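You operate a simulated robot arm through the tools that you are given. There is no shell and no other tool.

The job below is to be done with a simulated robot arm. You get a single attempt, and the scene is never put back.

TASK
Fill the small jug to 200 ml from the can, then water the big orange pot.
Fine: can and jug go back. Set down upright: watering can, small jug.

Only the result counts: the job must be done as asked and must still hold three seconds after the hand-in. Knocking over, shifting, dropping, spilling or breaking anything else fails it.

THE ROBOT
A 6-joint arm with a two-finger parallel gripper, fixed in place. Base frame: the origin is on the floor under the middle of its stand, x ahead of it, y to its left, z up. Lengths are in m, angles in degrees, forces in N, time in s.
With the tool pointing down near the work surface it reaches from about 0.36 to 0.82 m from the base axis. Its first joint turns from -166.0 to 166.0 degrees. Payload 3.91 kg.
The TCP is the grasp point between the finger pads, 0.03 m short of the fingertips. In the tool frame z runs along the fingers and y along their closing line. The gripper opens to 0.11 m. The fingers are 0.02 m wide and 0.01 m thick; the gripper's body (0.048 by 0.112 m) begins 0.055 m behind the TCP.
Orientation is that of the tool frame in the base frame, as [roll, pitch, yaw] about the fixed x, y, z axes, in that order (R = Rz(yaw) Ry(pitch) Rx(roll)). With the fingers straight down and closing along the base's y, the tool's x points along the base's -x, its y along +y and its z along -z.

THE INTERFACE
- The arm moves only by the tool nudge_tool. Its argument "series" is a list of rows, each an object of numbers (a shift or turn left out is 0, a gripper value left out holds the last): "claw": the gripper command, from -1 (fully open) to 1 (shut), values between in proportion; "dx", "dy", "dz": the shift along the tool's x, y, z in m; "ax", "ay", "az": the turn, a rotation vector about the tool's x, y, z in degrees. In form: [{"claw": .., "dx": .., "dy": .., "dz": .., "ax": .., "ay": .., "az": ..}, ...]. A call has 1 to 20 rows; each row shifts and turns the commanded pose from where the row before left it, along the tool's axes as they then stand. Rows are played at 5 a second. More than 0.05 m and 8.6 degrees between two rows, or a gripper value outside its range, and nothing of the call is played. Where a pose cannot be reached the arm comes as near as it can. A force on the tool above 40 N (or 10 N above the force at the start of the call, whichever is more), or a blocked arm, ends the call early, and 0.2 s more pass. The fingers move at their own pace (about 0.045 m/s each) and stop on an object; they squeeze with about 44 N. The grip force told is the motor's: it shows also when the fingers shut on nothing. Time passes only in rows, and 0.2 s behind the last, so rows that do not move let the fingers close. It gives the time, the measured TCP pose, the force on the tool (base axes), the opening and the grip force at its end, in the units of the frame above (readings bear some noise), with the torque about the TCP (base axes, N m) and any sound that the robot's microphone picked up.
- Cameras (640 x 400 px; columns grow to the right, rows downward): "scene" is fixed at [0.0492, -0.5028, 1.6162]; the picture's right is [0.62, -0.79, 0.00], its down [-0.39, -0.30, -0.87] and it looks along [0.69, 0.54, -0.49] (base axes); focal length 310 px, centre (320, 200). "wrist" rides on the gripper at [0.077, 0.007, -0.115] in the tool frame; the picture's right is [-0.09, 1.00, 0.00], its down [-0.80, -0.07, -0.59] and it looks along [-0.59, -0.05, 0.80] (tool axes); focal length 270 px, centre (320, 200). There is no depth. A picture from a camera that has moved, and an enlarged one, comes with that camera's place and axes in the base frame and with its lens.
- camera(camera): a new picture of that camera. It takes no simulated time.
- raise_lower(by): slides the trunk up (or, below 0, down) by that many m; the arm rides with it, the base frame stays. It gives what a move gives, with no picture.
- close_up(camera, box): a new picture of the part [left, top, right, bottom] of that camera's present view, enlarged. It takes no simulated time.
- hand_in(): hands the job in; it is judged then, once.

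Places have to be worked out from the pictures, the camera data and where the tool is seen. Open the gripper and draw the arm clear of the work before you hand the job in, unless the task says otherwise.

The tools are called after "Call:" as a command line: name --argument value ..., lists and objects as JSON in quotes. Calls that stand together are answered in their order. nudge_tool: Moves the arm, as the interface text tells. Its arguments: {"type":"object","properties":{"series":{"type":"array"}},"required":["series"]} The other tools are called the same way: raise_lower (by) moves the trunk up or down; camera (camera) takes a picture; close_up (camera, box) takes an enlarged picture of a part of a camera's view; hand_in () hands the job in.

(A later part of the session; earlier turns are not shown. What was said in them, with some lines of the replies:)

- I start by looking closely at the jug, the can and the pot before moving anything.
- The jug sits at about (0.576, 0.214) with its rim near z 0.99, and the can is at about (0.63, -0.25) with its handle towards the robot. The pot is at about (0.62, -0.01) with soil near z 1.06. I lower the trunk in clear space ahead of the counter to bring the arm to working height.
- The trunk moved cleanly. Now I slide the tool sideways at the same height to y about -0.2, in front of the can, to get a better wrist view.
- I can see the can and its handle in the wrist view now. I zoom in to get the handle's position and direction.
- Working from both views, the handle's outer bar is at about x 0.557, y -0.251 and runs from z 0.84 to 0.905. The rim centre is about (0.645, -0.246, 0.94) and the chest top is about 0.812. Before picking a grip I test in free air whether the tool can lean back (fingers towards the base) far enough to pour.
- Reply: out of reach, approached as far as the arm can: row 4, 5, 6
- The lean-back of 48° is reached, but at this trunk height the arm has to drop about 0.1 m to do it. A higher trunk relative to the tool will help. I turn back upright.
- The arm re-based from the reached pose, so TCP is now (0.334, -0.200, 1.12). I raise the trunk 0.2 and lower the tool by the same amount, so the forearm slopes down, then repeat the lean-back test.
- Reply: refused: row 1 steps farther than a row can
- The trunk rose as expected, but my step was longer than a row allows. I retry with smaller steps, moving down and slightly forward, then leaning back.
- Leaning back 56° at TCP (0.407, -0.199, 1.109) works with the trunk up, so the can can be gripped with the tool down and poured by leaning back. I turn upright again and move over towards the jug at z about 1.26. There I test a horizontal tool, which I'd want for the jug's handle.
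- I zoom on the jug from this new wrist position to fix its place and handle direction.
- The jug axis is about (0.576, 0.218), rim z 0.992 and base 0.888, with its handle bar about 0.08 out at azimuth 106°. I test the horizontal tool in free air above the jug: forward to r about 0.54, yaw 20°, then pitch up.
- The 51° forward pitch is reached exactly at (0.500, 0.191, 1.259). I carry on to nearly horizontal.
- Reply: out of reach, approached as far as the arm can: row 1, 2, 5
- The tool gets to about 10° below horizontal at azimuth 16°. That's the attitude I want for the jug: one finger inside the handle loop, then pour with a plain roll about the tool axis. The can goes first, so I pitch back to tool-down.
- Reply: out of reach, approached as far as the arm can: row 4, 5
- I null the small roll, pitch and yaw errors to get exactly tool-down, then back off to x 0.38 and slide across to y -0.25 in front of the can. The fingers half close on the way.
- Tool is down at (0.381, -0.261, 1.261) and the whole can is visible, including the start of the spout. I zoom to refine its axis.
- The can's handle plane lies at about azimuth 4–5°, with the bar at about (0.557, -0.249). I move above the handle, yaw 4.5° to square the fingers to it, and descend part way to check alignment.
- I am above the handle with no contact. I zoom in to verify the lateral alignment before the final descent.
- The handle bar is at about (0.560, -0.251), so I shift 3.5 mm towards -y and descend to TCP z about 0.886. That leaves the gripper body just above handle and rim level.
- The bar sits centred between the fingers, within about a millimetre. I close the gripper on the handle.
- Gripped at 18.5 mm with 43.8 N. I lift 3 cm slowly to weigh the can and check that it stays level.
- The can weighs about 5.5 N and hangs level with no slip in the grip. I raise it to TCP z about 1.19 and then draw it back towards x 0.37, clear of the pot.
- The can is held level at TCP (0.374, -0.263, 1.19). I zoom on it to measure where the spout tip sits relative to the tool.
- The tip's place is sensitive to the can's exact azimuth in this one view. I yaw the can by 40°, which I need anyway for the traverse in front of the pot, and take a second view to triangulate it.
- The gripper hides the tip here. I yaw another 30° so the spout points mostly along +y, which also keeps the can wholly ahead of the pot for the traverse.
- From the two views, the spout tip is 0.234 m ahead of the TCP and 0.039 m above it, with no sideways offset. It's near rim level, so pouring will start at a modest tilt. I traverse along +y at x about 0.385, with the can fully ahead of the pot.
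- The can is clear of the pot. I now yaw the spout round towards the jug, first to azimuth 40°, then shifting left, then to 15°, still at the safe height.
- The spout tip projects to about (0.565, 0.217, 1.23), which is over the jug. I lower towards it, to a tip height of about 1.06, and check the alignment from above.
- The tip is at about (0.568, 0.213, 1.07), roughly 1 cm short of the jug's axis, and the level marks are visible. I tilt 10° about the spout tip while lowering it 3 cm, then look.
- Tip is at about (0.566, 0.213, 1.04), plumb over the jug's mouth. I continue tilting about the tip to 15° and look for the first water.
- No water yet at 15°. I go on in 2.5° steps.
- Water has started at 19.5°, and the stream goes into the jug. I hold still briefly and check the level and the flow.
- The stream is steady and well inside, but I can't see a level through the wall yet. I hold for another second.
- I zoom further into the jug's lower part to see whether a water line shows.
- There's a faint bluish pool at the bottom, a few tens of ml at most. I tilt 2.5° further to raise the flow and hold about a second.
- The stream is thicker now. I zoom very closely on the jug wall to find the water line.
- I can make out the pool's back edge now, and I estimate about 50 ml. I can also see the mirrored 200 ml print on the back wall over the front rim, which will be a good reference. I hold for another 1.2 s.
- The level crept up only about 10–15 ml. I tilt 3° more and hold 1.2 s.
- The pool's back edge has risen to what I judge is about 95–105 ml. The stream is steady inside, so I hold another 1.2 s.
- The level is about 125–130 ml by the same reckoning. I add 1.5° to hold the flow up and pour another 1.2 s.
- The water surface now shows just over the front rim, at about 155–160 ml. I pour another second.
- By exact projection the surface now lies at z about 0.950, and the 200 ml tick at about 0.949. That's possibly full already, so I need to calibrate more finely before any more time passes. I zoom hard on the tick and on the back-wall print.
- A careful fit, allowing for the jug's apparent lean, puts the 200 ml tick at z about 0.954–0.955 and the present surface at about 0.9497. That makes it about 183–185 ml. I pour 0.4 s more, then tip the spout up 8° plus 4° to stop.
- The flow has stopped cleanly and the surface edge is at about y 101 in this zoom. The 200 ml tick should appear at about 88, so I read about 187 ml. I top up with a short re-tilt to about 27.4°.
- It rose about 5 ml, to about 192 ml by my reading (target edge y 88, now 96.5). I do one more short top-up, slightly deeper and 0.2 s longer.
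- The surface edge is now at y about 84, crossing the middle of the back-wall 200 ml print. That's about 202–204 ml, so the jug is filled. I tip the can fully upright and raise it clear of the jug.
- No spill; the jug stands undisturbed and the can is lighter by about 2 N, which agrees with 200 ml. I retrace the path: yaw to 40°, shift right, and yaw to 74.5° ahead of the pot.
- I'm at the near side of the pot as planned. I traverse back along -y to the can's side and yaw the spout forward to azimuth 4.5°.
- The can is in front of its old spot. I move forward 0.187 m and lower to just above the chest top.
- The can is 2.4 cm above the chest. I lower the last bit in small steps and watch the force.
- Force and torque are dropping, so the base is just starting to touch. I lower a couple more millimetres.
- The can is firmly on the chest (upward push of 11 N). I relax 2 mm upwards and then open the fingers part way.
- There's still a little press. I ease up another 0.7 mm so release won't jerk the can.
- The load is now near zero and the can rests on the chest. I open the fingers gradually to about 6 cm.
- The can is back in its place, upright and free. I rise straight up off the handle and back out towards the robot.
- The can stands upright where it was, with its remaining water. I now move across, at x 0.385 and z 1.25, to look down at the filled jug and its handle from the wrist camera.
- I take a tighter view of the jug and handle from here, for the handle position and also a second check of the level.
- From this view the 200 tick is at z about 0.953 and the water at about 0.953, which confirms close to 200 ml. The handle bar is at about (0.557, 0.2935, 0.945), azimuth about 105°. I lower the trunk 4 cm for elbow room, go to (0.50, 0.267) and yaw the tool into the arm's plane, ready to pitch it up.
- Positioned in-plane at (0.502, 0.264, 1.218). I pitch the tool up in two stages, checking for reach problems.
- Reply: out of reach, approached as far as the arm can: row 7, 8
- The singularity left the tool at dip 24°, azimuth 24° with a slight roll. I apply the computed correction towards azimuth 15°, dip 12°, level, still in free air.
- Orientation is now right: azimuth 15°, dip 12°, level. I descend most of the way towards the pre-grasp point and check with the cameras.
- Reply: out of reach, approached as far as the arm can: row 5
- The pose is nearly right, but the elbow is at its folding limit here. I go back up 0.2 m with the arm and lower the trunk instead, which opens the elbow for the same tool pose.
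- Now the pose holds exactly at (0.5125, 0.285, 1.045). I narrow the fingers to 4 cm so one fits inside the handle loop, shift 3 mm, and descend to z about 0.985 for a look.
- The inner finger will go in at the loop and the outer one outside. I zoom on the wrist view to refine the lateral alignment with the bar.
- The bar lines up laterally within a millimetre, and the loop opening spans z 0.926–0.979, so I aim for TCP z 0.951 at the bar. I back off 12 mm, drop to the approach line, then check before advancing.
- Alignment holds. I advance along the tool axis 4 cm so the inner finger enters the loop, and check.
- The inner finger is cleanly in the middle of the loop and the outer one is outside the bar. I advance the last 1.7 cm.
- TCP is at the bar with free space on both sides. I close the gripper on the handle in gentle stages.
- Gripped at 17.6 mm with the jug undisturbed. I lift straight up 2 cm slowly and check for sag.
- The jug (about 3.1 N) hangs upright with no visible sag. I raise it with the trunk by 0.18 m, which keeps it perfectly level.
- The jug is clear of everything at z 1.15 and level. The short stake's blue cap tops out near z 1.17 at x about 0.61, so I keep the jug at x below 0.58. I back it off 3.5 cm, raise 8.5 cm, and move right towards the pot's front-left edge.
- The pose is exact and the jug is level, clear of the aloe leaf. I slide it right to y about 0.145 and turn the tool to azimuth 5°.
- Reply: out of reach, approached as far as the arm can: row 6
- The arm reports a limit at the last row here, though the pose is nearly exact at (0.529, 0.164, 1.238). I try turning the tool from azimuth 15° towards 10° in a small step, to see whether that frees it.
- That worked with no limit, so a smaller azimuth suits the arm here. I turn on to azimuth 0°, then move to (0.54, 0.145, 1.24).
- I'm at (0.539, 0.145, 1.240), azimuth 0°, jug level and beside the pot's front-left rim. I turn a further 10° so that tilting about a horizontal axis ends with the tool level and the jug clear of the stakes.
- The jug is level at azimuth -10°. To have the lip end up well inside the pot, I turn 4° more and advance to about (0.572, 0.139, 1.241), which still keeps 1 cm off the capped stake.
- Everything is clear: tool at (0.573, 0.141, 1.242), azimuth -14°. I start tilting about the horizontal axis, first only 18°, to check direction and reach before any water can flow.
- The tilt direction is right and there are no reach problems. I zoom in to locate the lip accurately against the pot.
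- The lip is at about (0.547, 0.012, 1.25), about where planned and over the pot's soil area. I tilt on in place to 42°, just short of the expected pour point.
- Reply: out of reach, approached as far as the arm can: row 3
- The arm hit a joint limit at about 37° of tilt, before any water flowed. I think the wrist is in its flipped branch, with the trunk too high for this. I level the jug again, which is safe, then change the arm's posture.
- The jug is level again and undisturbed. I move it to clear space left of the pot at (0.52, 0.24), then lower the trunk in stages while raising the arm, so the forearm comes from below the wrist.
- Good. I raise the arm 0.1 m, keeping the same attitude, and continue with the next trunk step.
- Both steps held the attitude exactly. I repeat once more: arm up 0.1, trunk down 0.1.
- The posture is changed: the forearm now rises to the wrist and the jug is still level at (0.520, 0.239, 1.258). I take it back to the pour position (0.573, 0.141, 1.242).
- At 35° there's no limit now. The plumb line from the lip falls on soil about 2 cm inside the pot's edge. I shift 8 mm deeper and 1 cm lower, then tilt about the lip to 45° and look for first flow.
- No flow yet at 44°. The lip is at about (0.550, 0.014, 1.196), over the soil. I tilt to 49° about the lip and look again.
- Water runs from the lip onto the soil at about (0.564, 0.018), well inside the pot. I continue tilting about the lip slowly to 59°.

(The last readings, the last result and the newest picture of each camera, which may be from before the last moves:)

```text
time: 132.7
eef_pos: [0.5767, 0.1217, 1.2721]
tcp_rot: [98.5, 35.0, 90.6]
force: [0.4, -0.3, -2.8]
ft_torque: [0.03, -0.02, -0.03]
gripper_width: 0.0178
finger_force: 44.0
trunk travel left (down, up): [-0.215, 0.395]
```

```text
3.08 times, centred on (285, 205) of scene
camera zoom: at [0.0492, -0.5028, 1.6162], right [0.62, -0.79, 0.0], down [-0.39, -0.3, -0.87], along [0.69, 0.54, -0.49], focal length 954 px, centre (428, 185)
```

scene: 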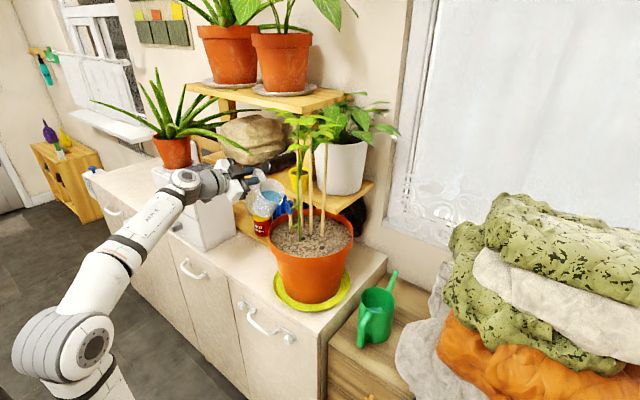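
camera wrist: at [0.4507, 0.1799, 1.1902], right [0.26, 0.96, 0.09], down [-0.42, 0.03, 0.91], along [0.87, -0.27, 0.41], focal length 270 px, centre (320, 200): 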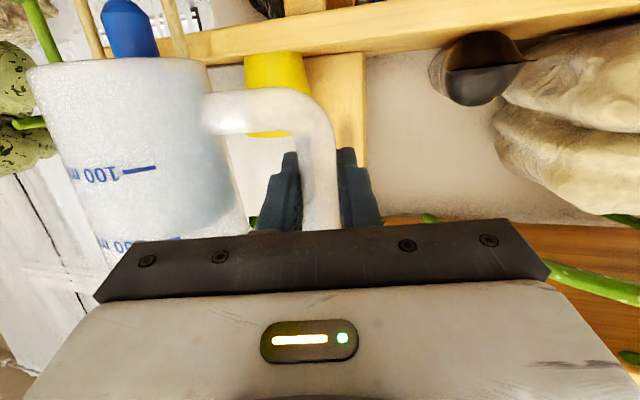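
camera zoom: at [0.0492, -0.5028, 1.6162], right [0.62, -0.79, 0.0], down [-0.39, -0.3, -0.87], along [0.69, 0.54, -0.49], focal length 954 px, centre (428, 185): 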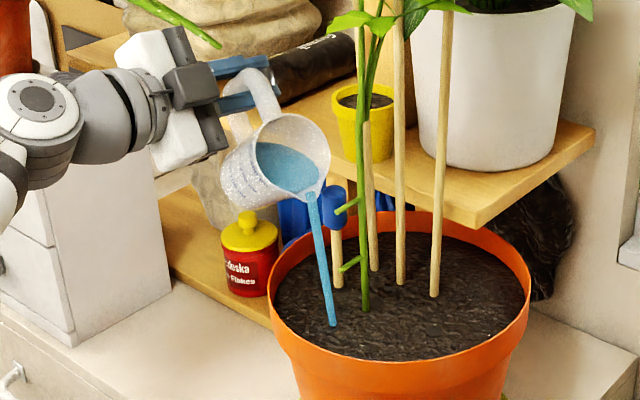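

The soil has darkened with moisture and the stream still lands well inside. I carry on pouring, tilting gradually to about 64°.

Call:
nudge_tool --series '[{"claw": 1}, {"ax": -0.52, "az": 2.45, "dx": -0.0054, "dy": 0.002, "dz": -0.0011}, {}, {"ax": -0.52, "az": 2.45, "dx": -0.0054, "dy": 0.002, "dz": -0.0011}, {}, {"ax": -0.52, "az": 2.45, "dx": -0.0054, "dy": 0.002, "dz": -0.0011}, {}, {"ax": -0.52, "az": 2.45, "dx": -0.0054, "dy": 0.002, "dz": -0.0011}, {}]'

Call:
close_up --camera "scene" --box '[220, 140, 350, 270]'

```text
time: 134.7
eef_pos: [0.5746, 0.1078, 1.2916]
tcp_rot: [95.7, 25.2, 89.2]
force: [0.1, -0.8, -2.9]
ft_torque: [0.02, -0.03, -0.02]
gripper_width: 0.018
finger_force: 43.6
trunk travel left (down, up): [-0.215, 0.395]
```

```text
3.08 times, centred on (285, 205) of scene
camera zoom: at [0.0492, -0.5028, 1.6162], right [0.62, -0.79, 0.0], down [-0.39, -0.3, -0.87], along [0.69, 0.54, -0.49], focal length 954 px, centre (428, 185)
```

zoom: 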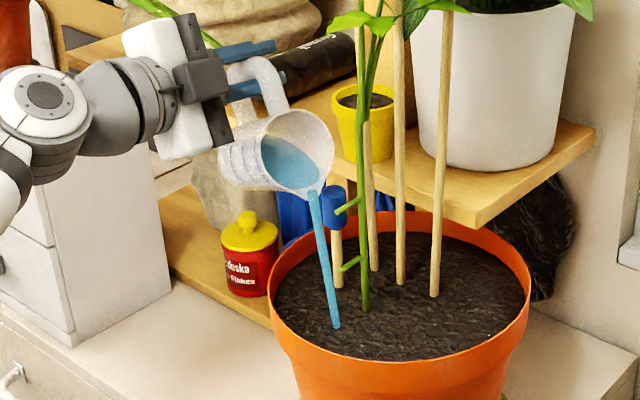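

Still pouring neatly at 64°, with about half left. I continue in the same way to about 79°.

Call:
nudge_tool --series '[{"claw": 1}, {"ax": -0.52, "az": 2.45, "dx": -0.0054, "dy": 0.002, "dz": -0.0011}, {}, {"ax": -0.52, "az": 2.45, "dx": -0.0054, "dy": 0.002, "dz": -0.0011}, {}, {"ax": -0.52, "az": 2.45, "dx": -0.0054, "dy": 0.002, "dz": -0.0011}, {}, {"ax": -0.52, "az": 2.45, "dx": -0.0054, "dy": 0.002, "dz": -0.0011}, {}]'

Call:
close_up --camera "scene" --box '[220, 140, 350, 270]'

```text
time: 136.7
eef_pos: [0.5698, 0.0901, 1.3079]
tcp_rot: [93.3, 15.6, 88.4]
force: [-0.5, 0.8, -1.7]
ft_torque: [0.0, -0.01, -0.02]
gripper_width: 0.0179
finger_force: 43.4
trunk travel left (down, up): [-0.215, 0.395]
```

```text
3.08 times, centred on (285, 205) of scene
camera zoom: at [0.0492, -0.5028, 1.6162], right [0.62, -0.79, 0.0], down [-0.39, -0.3, -0.87], along [0.69, 0.54, -0.49], focal length 954 px, centre (428, 185)
```

zoom: 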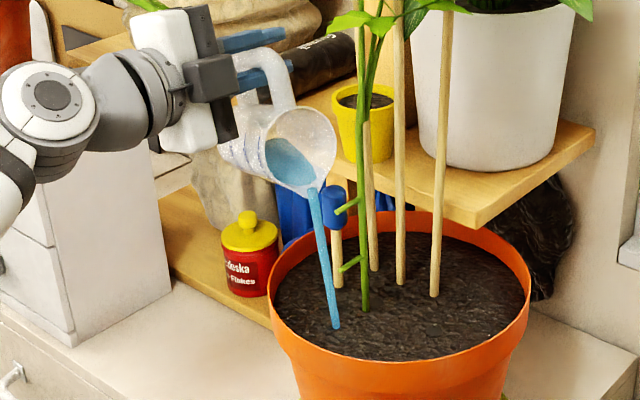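

At 74° it's still pouring onto the wet soil. I draw back 8 mm from the stake and leaves for margin, then go on to about 84°.

Call:
nudge_tool --series '[{"dx": 0.0017, "dz": -0.0078, "claw": 1}, {"ax": -0.52, "az": 2.45, "dx": -0.0054, "dy": 0.002, "dz": -0.0011}, {}, {"ax": -0.52, "az": 2.45, "dx": -0.0054, "dy": 0.002, "dz": -0.0011}, {}, {"ax": -0.52, "az": 2.45, "dx": -0.0054, "dy": 0.002, "dz": -0.0011}, {}, {"ax": -0.52, "az": 2.45, "dx": -0.0054, "dy": 0.002, "dz": -0.0011}, {}]'

Call:
close_up --camera "scene" --box '[220, 140, 350, 270]'

```text
time: 138.7
eef_pos: [0.5559, 0.0712, 1.3199]
tcp_rot: [91.2, 5.8, 88.1]
force: [0.3, 0.1, -1.5]
ft_torque: [0.01, -0.02, -0.01]
gripper_width: 0.0178
finger_force: 43.8
trunk travel left (down, up): [-0.215, 0.395]
```

```text
3.08 times, centred on (285, 205) of scene
camera zoom: at [0.0492, -0.5028, 1.6162], right [0.62, -0.79, 0.0], down [-0.39, -0.3, -0.87], along [0.69, 0.54, -0.49], focal length 954 px, centre (428, 185)
```

zoom: 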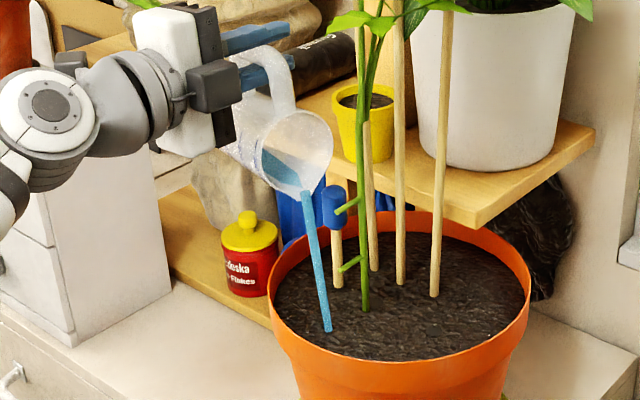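

At 84° only a little water is left. I continue to about 99° to drain the jug.

Call:
nudge_tool --series '[{"claw": 1}, {"ax": -0.52, "az": 2.45, "dx": -0.0054, "dy": 0.002, "dz": -0.0011}, {}, {"ax": -0.52, "az": 2.45, "dx": -0.0054, "dy": 0.002, "dz": -0.0011}, {}, {"ax": -0.52, "az": 2.45, "dx": -0.0054, "dy": 0.002, "dz": -0.0011}, {}, {"ax": -0.52, "az": 2.45, "dx": -0.0054, "dy": 0.002, "dz": -0.0011}, {}, {"ax": -0.52, "az": 2.45, "dx": -0.004, "dy": 0.002, "dz": -0.0008}, {}, {}]'

Call:
close_up --camera "scene" --box '[220, 140, 350, 270]'

```text
time: 141.3
eef_pos: [0.5518, 0.0472, 1.3297]
tcp_rot: [88.6, -6.6, 88.0]
force: [-0.3, -0.5, -1.1]
ft_torque: [-0.05, -0.02, -0.02]
gripper_width: 0.0177
finger_force: 43.8
trunk travel left (down, up): [-0.215, 0.395]
```

```text
3.08 times, centred on (285, 205) of scene
camera zoom: at [0.0492, -0.5028, 1.6162], right [0.62, -0.79, 0.0], down [-0.39, -0.3, -0.87], along [0.69, 0.54, -0.49], focal length 954 px, centre (428, 185)
```

zoom: 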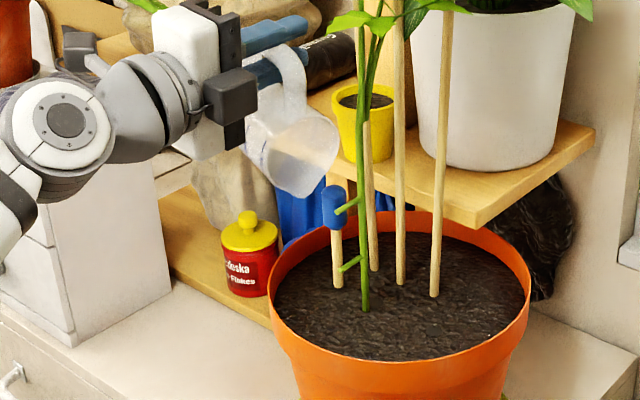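

The stream has ended and the jug looks empty at about 96°. I zoom in to confirm before turning it back.

Call:
close_up --camera "scene" --box '[260, 150, 310, 200]'

Call:
close_up --camera "scene" --box '[250, 190, 390, 320]'

```text
8.00 times, centred on (285, 175) of scene
camera zoom: at [0.0492, -0.5028, 1.6162], right [0.62, -0.79, 0.0], down [-0.39, -0.3, -0.87], along [0.69, 0.54, -0.49], focal length 2482 px, centre (600, 400)
```

zoom: 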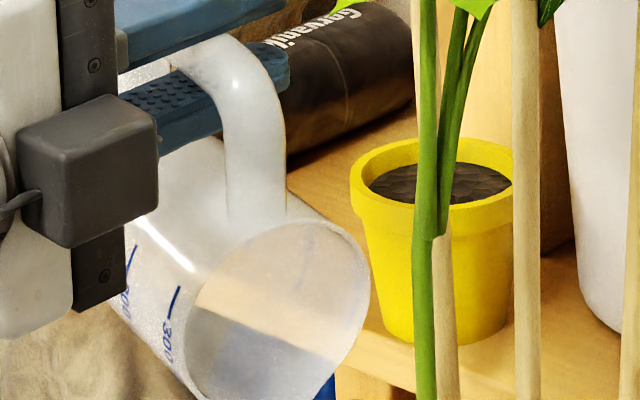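

```text
3.08 times, centred on (320, 255) of scene
camera zoom: at [0.0492, -0.5028, 1.6162], right [0.62, -0.79, 0.0], down [-0.39, -0.3, -0.87], along [0.69, 0.54, -0.49], focal length 954 px, centre (320, 31)
```

zoom: 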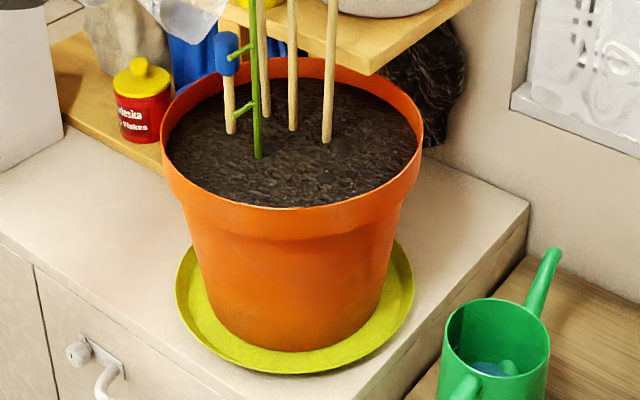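

The jug is empty, the soil is evenly wet, and there's no spill on the saucer or counter. I turn the jug back upright along the same path.

Call:
nudge_tool --series '[{"ax": 1.56, "az": -7.335, "dx": 0.0161, "dy": -0.0059, "dz": 0.0034, "claw": 1}, {"ax": 1.56, "az": -7.335, "dx": 0.0161, "dy": -0.0059, "dz": 0.0034}, {"ax": 1.56, "az": -7.335, "dx": 0.0161, "dy": -0.0059, "dz": 0.0034}, {"ax": 1.56, "az": -7.335, "dx": 0.0161, "dy": -0.0059, "dz": 0.0034}, {"ax": 1.56, "az": -7.335, "dx": 0.0161, "dy": -0.0059, "dz": 0.0034}, {"ax": 1.56, "az": -7.335, "dx": 0.0161, "dy": -0.0059, "dz": 0.0034}, {"ax": 1.56, "az": -7.335, "dx": 0.0161, "dy": -0.0059, "dz": 0.0034}, {"ax": 1.56, "az": -7.335}, {"ax": 1.56, "az": -7.335}, {"ax": 1.56, "az": -7.335}, {"ax": 1.56, "az": -7.335}, {"ax": 1.56, "az": -7.335}, {"ax": 1.35, "az": -6.36}, {}]'

Call:
close_up --camera "scene" --box '[220, 140, 350, 270]'

```text
time: 144.3
eef_pos: [0.5749, 0.1403, 1.2602]
tcp_rot: [179.5, 78.0, 165.4]
force: [-0.5, -0.2, -1.8]
ft_torque: [0.06, 0.0, 0.0]
gripper_width: 0.0179
finger_force: 43.9
trunk travel left (down, up): [-0.215, 0.395]
```

```text
3.08 times, centred on (285, 205) of scene
camera zoom: at [0.0492, -0.5028, 1.6162], right [0.62, -0.79, 0.0], down [-0.39, -0.3, -0.87], along [0.69, 0.54, -0.49], focal length 954 px, centre (428, 185)
```

zoom: 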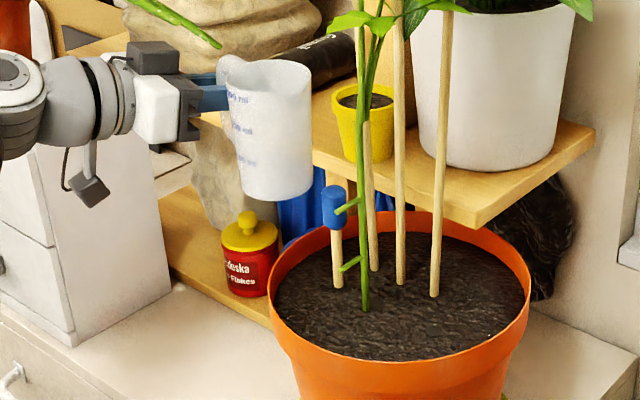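

The jug is upright and level. I take it back to the clear spot at (0.52, 0.24), lower the trunk by 0.15 and turn the tool back to azimuth 15°.

Call:
nudge_tool --series '[{"dx": 0.0027, "dy": 0.0138, "dz": -0.0127, "claw": 1}, {"dx": 0.0027, "dy": 0.0138, "dz": -0.0127}, {"dx": 0.0027, "dy": 0.0138, "dz": -0.0127}, {"dx": 0.0027, "dy": 0.0138, "dz": -0.0127}, {"dx": 0.0027, "dy": 0.0138, "dz": -0.0127}, {"dx": 0.0027, "dy": 0.0138, "dz": -0.0127}, {}]'

Call:
raise_lower --by -0.15

Call:
nudge_tool --series '[{"ax": -7.19, "az": -1.53, "claw": 1}, {"ax": -7.19, "az": -1.53}, {"ax": -7.19, "az": -1.53}, {"ax": -7.19, "az": -1.53}, {}]'

Call:
camera --camera "scene"

```text
time: 145.9
eef_pos: [0.5196, 0.2403, 1.2609]
tcp_rot: [179.1, 77.9, 165.2]
force: [0.3, -0.1, -1.4]
ft_torque: [0.02, -0.03, -0.04]
gripper_width: 0.0178
finger_force: 44.1
trunk travel left (down, up): [-0.215, 0.395]
```

```text
time: 147.7
eef_pos: [0.5194, 0.2393, 1.1109]
tcp_rot: [179.1, 78.0, 165.0]
force: [0.0, -0.5, -1.4]
ft_torque: [0.11, 0.02, 0.01]
gripper_width: 0.0178
finger_force: 44.0
trunk travel left (down, up): [-0.065, 0.545]
```

```text
time: 148.9
eef_pos: [0.5185, 0.2383, 1.1115]
tcp_rot: [179.3, 78.3, -165.3]
force: [-0.9, -0.3, -1.4]
ft_torque: [0.09, 0.03, 0.0]
gripper_width: 0.0176
finger_force: 43.8
trunk travel left (down, up): [-0.065, 0.545]
```

```text
taken
```

scene: 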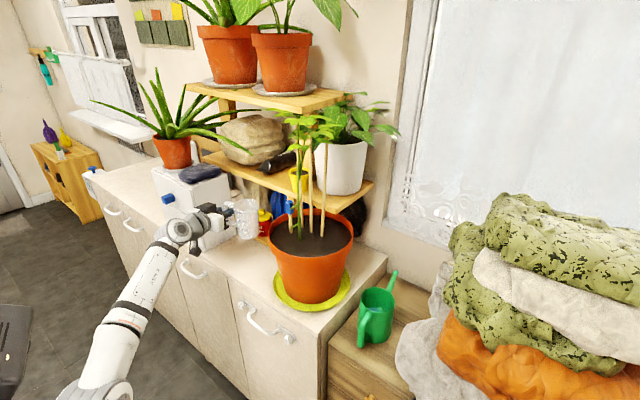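

The jug is level at azimuth 15°, over clear counter. I move to above its original place (TCP 0.555, 0.292) and lower most of the way.

Call:
nudge_tool --series '[{"dx": -0.0025, "dy": 0.0107, "dz": 0.0121, "claw": 1}, {"dx": -0.0025, "dy": 0.0107, "dz": 0.0121}, {"dx": -0.0025, "dy": 0.0107, "dz": 0.0121}, {"dx": -0.0025, "dy": 0.0107, "dz": 0.0121}, {"dx": 0.0294, "dz": 0.0061}, {"dx": 0.0294, "dz": 0.0061}, {"dx": 0.0294, "dz": 0.0061}, {"dx": 0.0294, "dz": 0.0061}, {}]'

Call:
close_up --camera "scene" --box '[190, 190, 290, 280]'

```text
time: 150.9
eef_pos: [0.5557, 0.2944, 0.9914]
tcp_rot: [179.4, 78.0, -165.4]
force: [-0.4, -0.2, -0.7]
ft_torque: [0.06, 0.03, -0.03]
gripper_width: 0.0176
finger_force: 44.4
trunk travel left (down, up): [-0.065, 0.545]
```

```text
4.44 times, centred on (240, 235) of scene
camera zoom: at [0.0492, -0.5028, 1.6162], right [0.62, -0.79, 0.0], down [-0.39, -0.3, -0.87], along [0.69, 0.54, -0.49], focal length 1379 px, centre (676, 44)
```

zoom: 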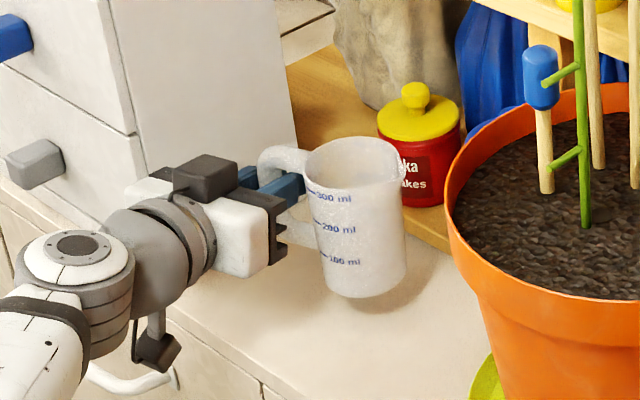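

The jug is level, about 3.8 cm above the counter in its old place. I lower it in decreasing steps towards contact at TCP z about 0.953.

Call:
nudge_tool --series '[{"dx": 0.0147, "dz": 0.0031, "claw": 1}, {"dx": 0.0117, "dz": 0.0025}, {"dx": 0.0059, "dz": 0.0013}, {}]'

```text
time: 151.9
eef_pos: [0.5547, 0.2937, 0.9559]
tcp_rot: [179.4, 78.0, -165.3]
force: [-0.4, 0.1, -1.1]
ft_torque: [0.06, 0.02, 0.02]
gripper_width: 0.0177
finger_force: 44.0
trunk travel left (down, up): [-0.065, 0.545]
```

There's no contact yet at z 0.956. I lower in 1 mm steps.

Call:
nudge_tool --series '[{"dx": 0.00098, "dz": 0.0002, "claw": 1}, {"dx": 0.00098, "dz": 0.0002}, {}]'

Call:
close_up --camera "scene" --box '[220, 215, 280, 275]'

```text
time: 152.7
eef_pos: [0.5547, 0.2923, 0.9541]
tcp_rot: [179.4, 78.1, -165.3]
force: [0.2, 0.5, -0.9]
ft_torque: [0.04, 0.02, -0.03]
gripper_width: 0.018
finger_force: 44.4
trunk travel left (down, up): [-0.065, 0.545]
```

```text
6.67 times, centred on (250, 245) of scene
camera zoom: at [0.0492, -0.5028, 1.6162], right [0.62, -0.79, 0.0], down [-0.39, -0.3, -0.87], along [0.69, 0.54, -0.49], focal length 2068 px, centre (787, -100)
```

zoom: 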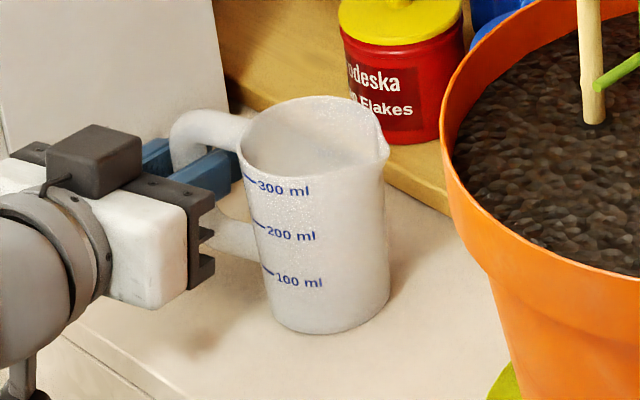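

The jug is about a millimetre above the counter. I continue in 1 mm steps until the force shows contact.

Call:
nudge_tool --series '[{"dx": 0.00098, "dz": 0.0002, "claw": 1}, {"dx": 0.00098, "dz": 0.0002}, {}]'

```text
time: 153.5
eef_pos: [0.5547, 0.2945, 0.9536]
tcp_rot: [179.4, 78.2, -165.2]
force: [0.1, -0.6, 1.2]
ft_torque: [-0.24, -0.03, 0.02]
gripper_width: 0.0178
finger_force: 43.7
trunk travel left (down, up): [-0.065, 0.545]
```

Contact: the force turned to +1.2 N. I open the fingers gently to 4 cm.

Call:
nudge_tool --series '[{"claw": 0.65}, {"claw": 0.6}, {"claw": 0.5}, {"claw": 0.4}, {"claw": 0.27}, {"claw": 0.27}, {"claw": 0.27}]'

Call:
camera --camera "wrist"

Call:
close_up --camera "scene" --box '[200, 205, 270, 275]'

```text
time: 155.1
eef_pos: [0.5558, 0.2938, 0.9523]
tcp_rot: [179.3, 78.1, -165.3]
force: [-0.1, 0.2, 0.1]
ft_torque: [0.03, -0.03, 0.03]
gripper_width: 0.0403
finger_force: 0.1
trunk travel left (down, up): [-0.065, 0.545]
```

```text
taken
camera wrist: at [0.4301, 0.2686, 0.902], right [-0.25, 0.97, 0.09], down [-0.38, -0.18, 0.91], along [0.89, 0.19, 0.41], focal length 270 px, centre (320, 200)
```

wrist: 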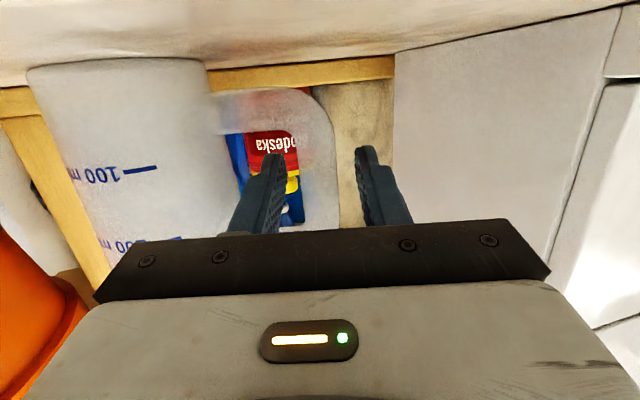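

```text
5.71 times, centred on (235, 240) of scene
camera zoom: at [0.0492, -0.5028, 1.6162], right [0.62, -0.79, 0.0], down [-0.39, -0.3, -0.87], along [0.69, 0.54, -0.49], focal length 1773 px, centre (806, -29)
```

zoom: 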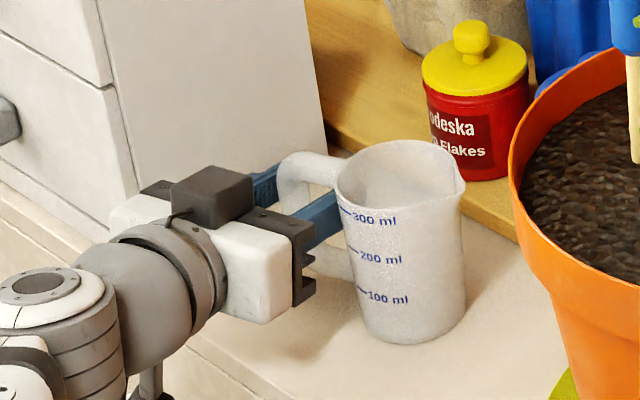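

The jug stands free and upright, with the fingers clear of the bar on both sides. I withdraw straight back along the tool axis 10 cm.

Call:
nudge_tool --series '[{"dz": -0.012, "claw": 0.27}, {"dz": -0.018}, {"dz": -0.02}, {"dz": -0.025}, {"dz": -0.025}, {}]'

Call:
camera --camera "scene"

Call:
close_up --camera "scene" --box '[200, 205, 270, 275]'

```text
time: 156.5
eef_pos: [0.4604, 0.2696, 0.9744]
tcp_rot: [179.4, 78.2, -165.2]
force: [0.4, 0.2, -0.1]
ft_torque: [0.03, -0.01, 0.01]
gripper_width: 0.0404
finger_force: 0.0
trunk travel left (down, up): [-0.065, 0.545]
```

```text
taken
```

scene: 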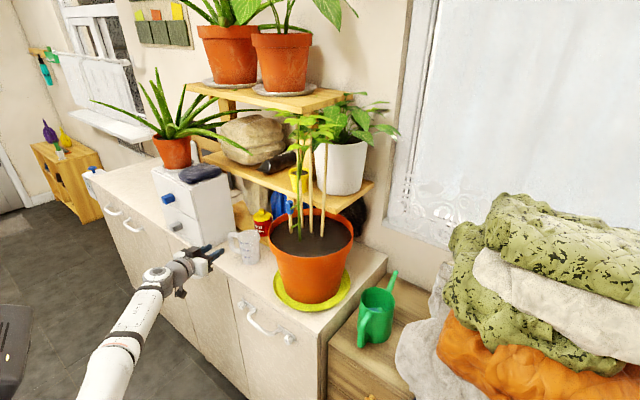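

```text
5.71 times, centred on (235, 240) of scene
camera zoom: at [0.0492, -0.5028, 1.6162], right [0.62, -0.79, 0.0], down [-0.39, -0.3, -0.87], along [0.69, 0.54, -0.49], focal length 1773 px, centre (806, -29)
```

zoom: 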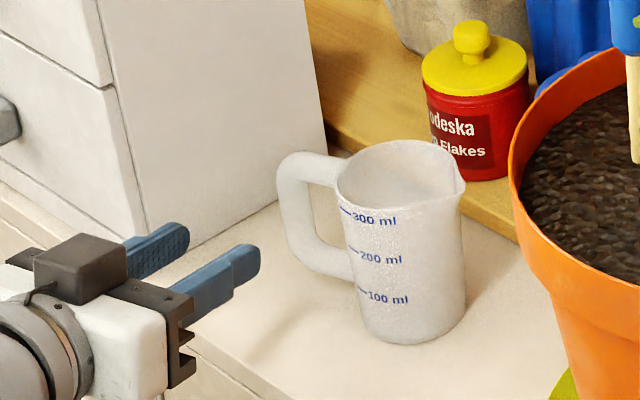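

The jug is standing upright with the gripper well away. I raise the arm 0.15 m, open the gripper fully, and check the whole scene.

Call:
nudge_tool --series '[{"dx": -0.0293, "dz": -0.0062, "claw": -1}, {"dx": -0.0293, "dz": -0.0062}, {"dx": -0.0293, "dz": -0.0062}, {"dx": -0.0293, "dz": -0.0062}, {"dx": -0.0293, "dz": -0.0062}, {"dz": -0.02}, {"dz": -0.02}, {}, {}]'

Call:
camera --camera "scene"

Call:
close_up --camera "scene" --box '[215, 180, 415, 360]'

Call:
close_up --camera "scene" --box '[340, 260, 410, 350]'

```text
time: 158.5
eef_pos: [0.4228, 0.2575, 1.1323]
tcp_rot: [179.3, 78.1, -165.3]
force: [-0.3, 0.4, -0.5]
ft_torque: [0.0, -0.03, -0.03]
gripper_width: 0.1102
finger_force: 0.0
trunk travel left (down, up): [-0.065, 0.545]
```

```text
taken
```

scene: 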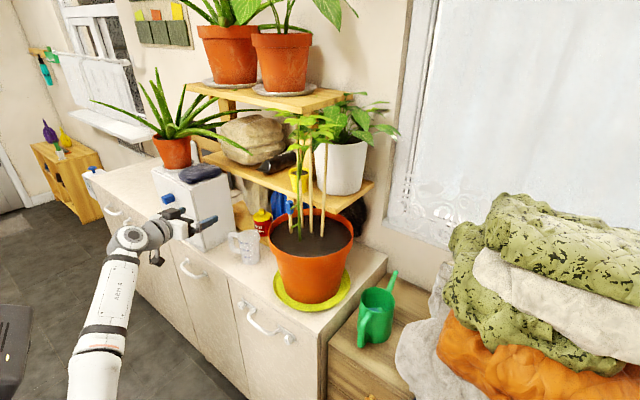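

```text
2.22 times, centred on (315, 270) of scene
camera zoom: at [0.0492, -0.5028, 1.6162], right [0.62, -0.79, 0.0], down [-0.39, -0.3, -0.87], along [0.69, 0.54, -0.49], focal length 689 px, centre (331, 44)
```

zoom: 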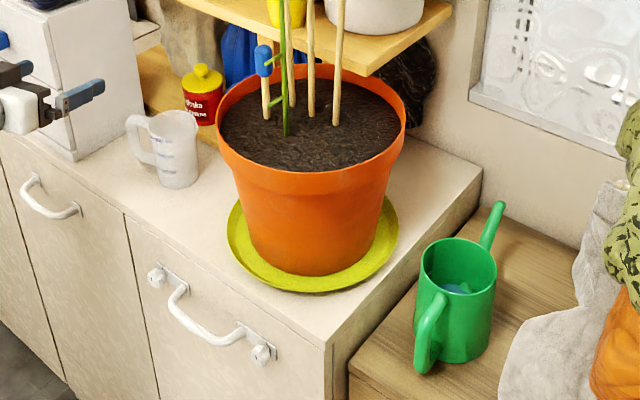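

```text
4.44 times, centred on (375, 305) of scene
camera zoom: at [0.0492, -0.5028, 1.6162], right [0.62, -0.79, 0.0], down [-0.39, -0.3, -0.87], along [0.69, 0.54, -0.49], focal length 1379 px, centre (76, -267)
```

zoom: 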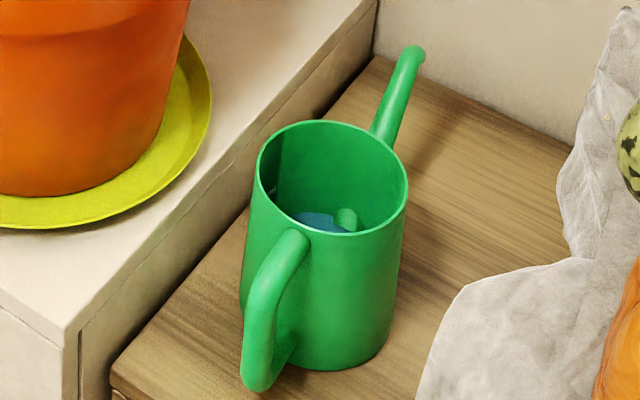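

Everything checks out. The can and jug stand upright in their places, the pot's soil is wet, nothing has been spilled or shifted, and the open gripper is clear of the work. I hand the job in.

Call:
hand_in

```text
The job is handed in.
```

I filled the jug to the 200 ml mark from the watering can, then poured all of it into the big orange pot. I've handed the job in, but no result came back.

- **Fill level:** two camera views put the jug at 200 ml, give or take about 5 ml, and the can got about 2 N lighter, which fits.
- **Pot:** the jug drained completely and the soil turned evenly wet. I saw no water on the saucer or the counter.
- **Can and jug:** both are back where they started, standing upright and released. The can still has water in it.
- **Surroundings:** nothing else looked moved or knocked in the final pictures. The gripper is open and clear of the work.

The first attempt at tilting the jug hit a wrist limit before any water came out. I levelled it, changed the arm's posture, and the second attempt poured normally.
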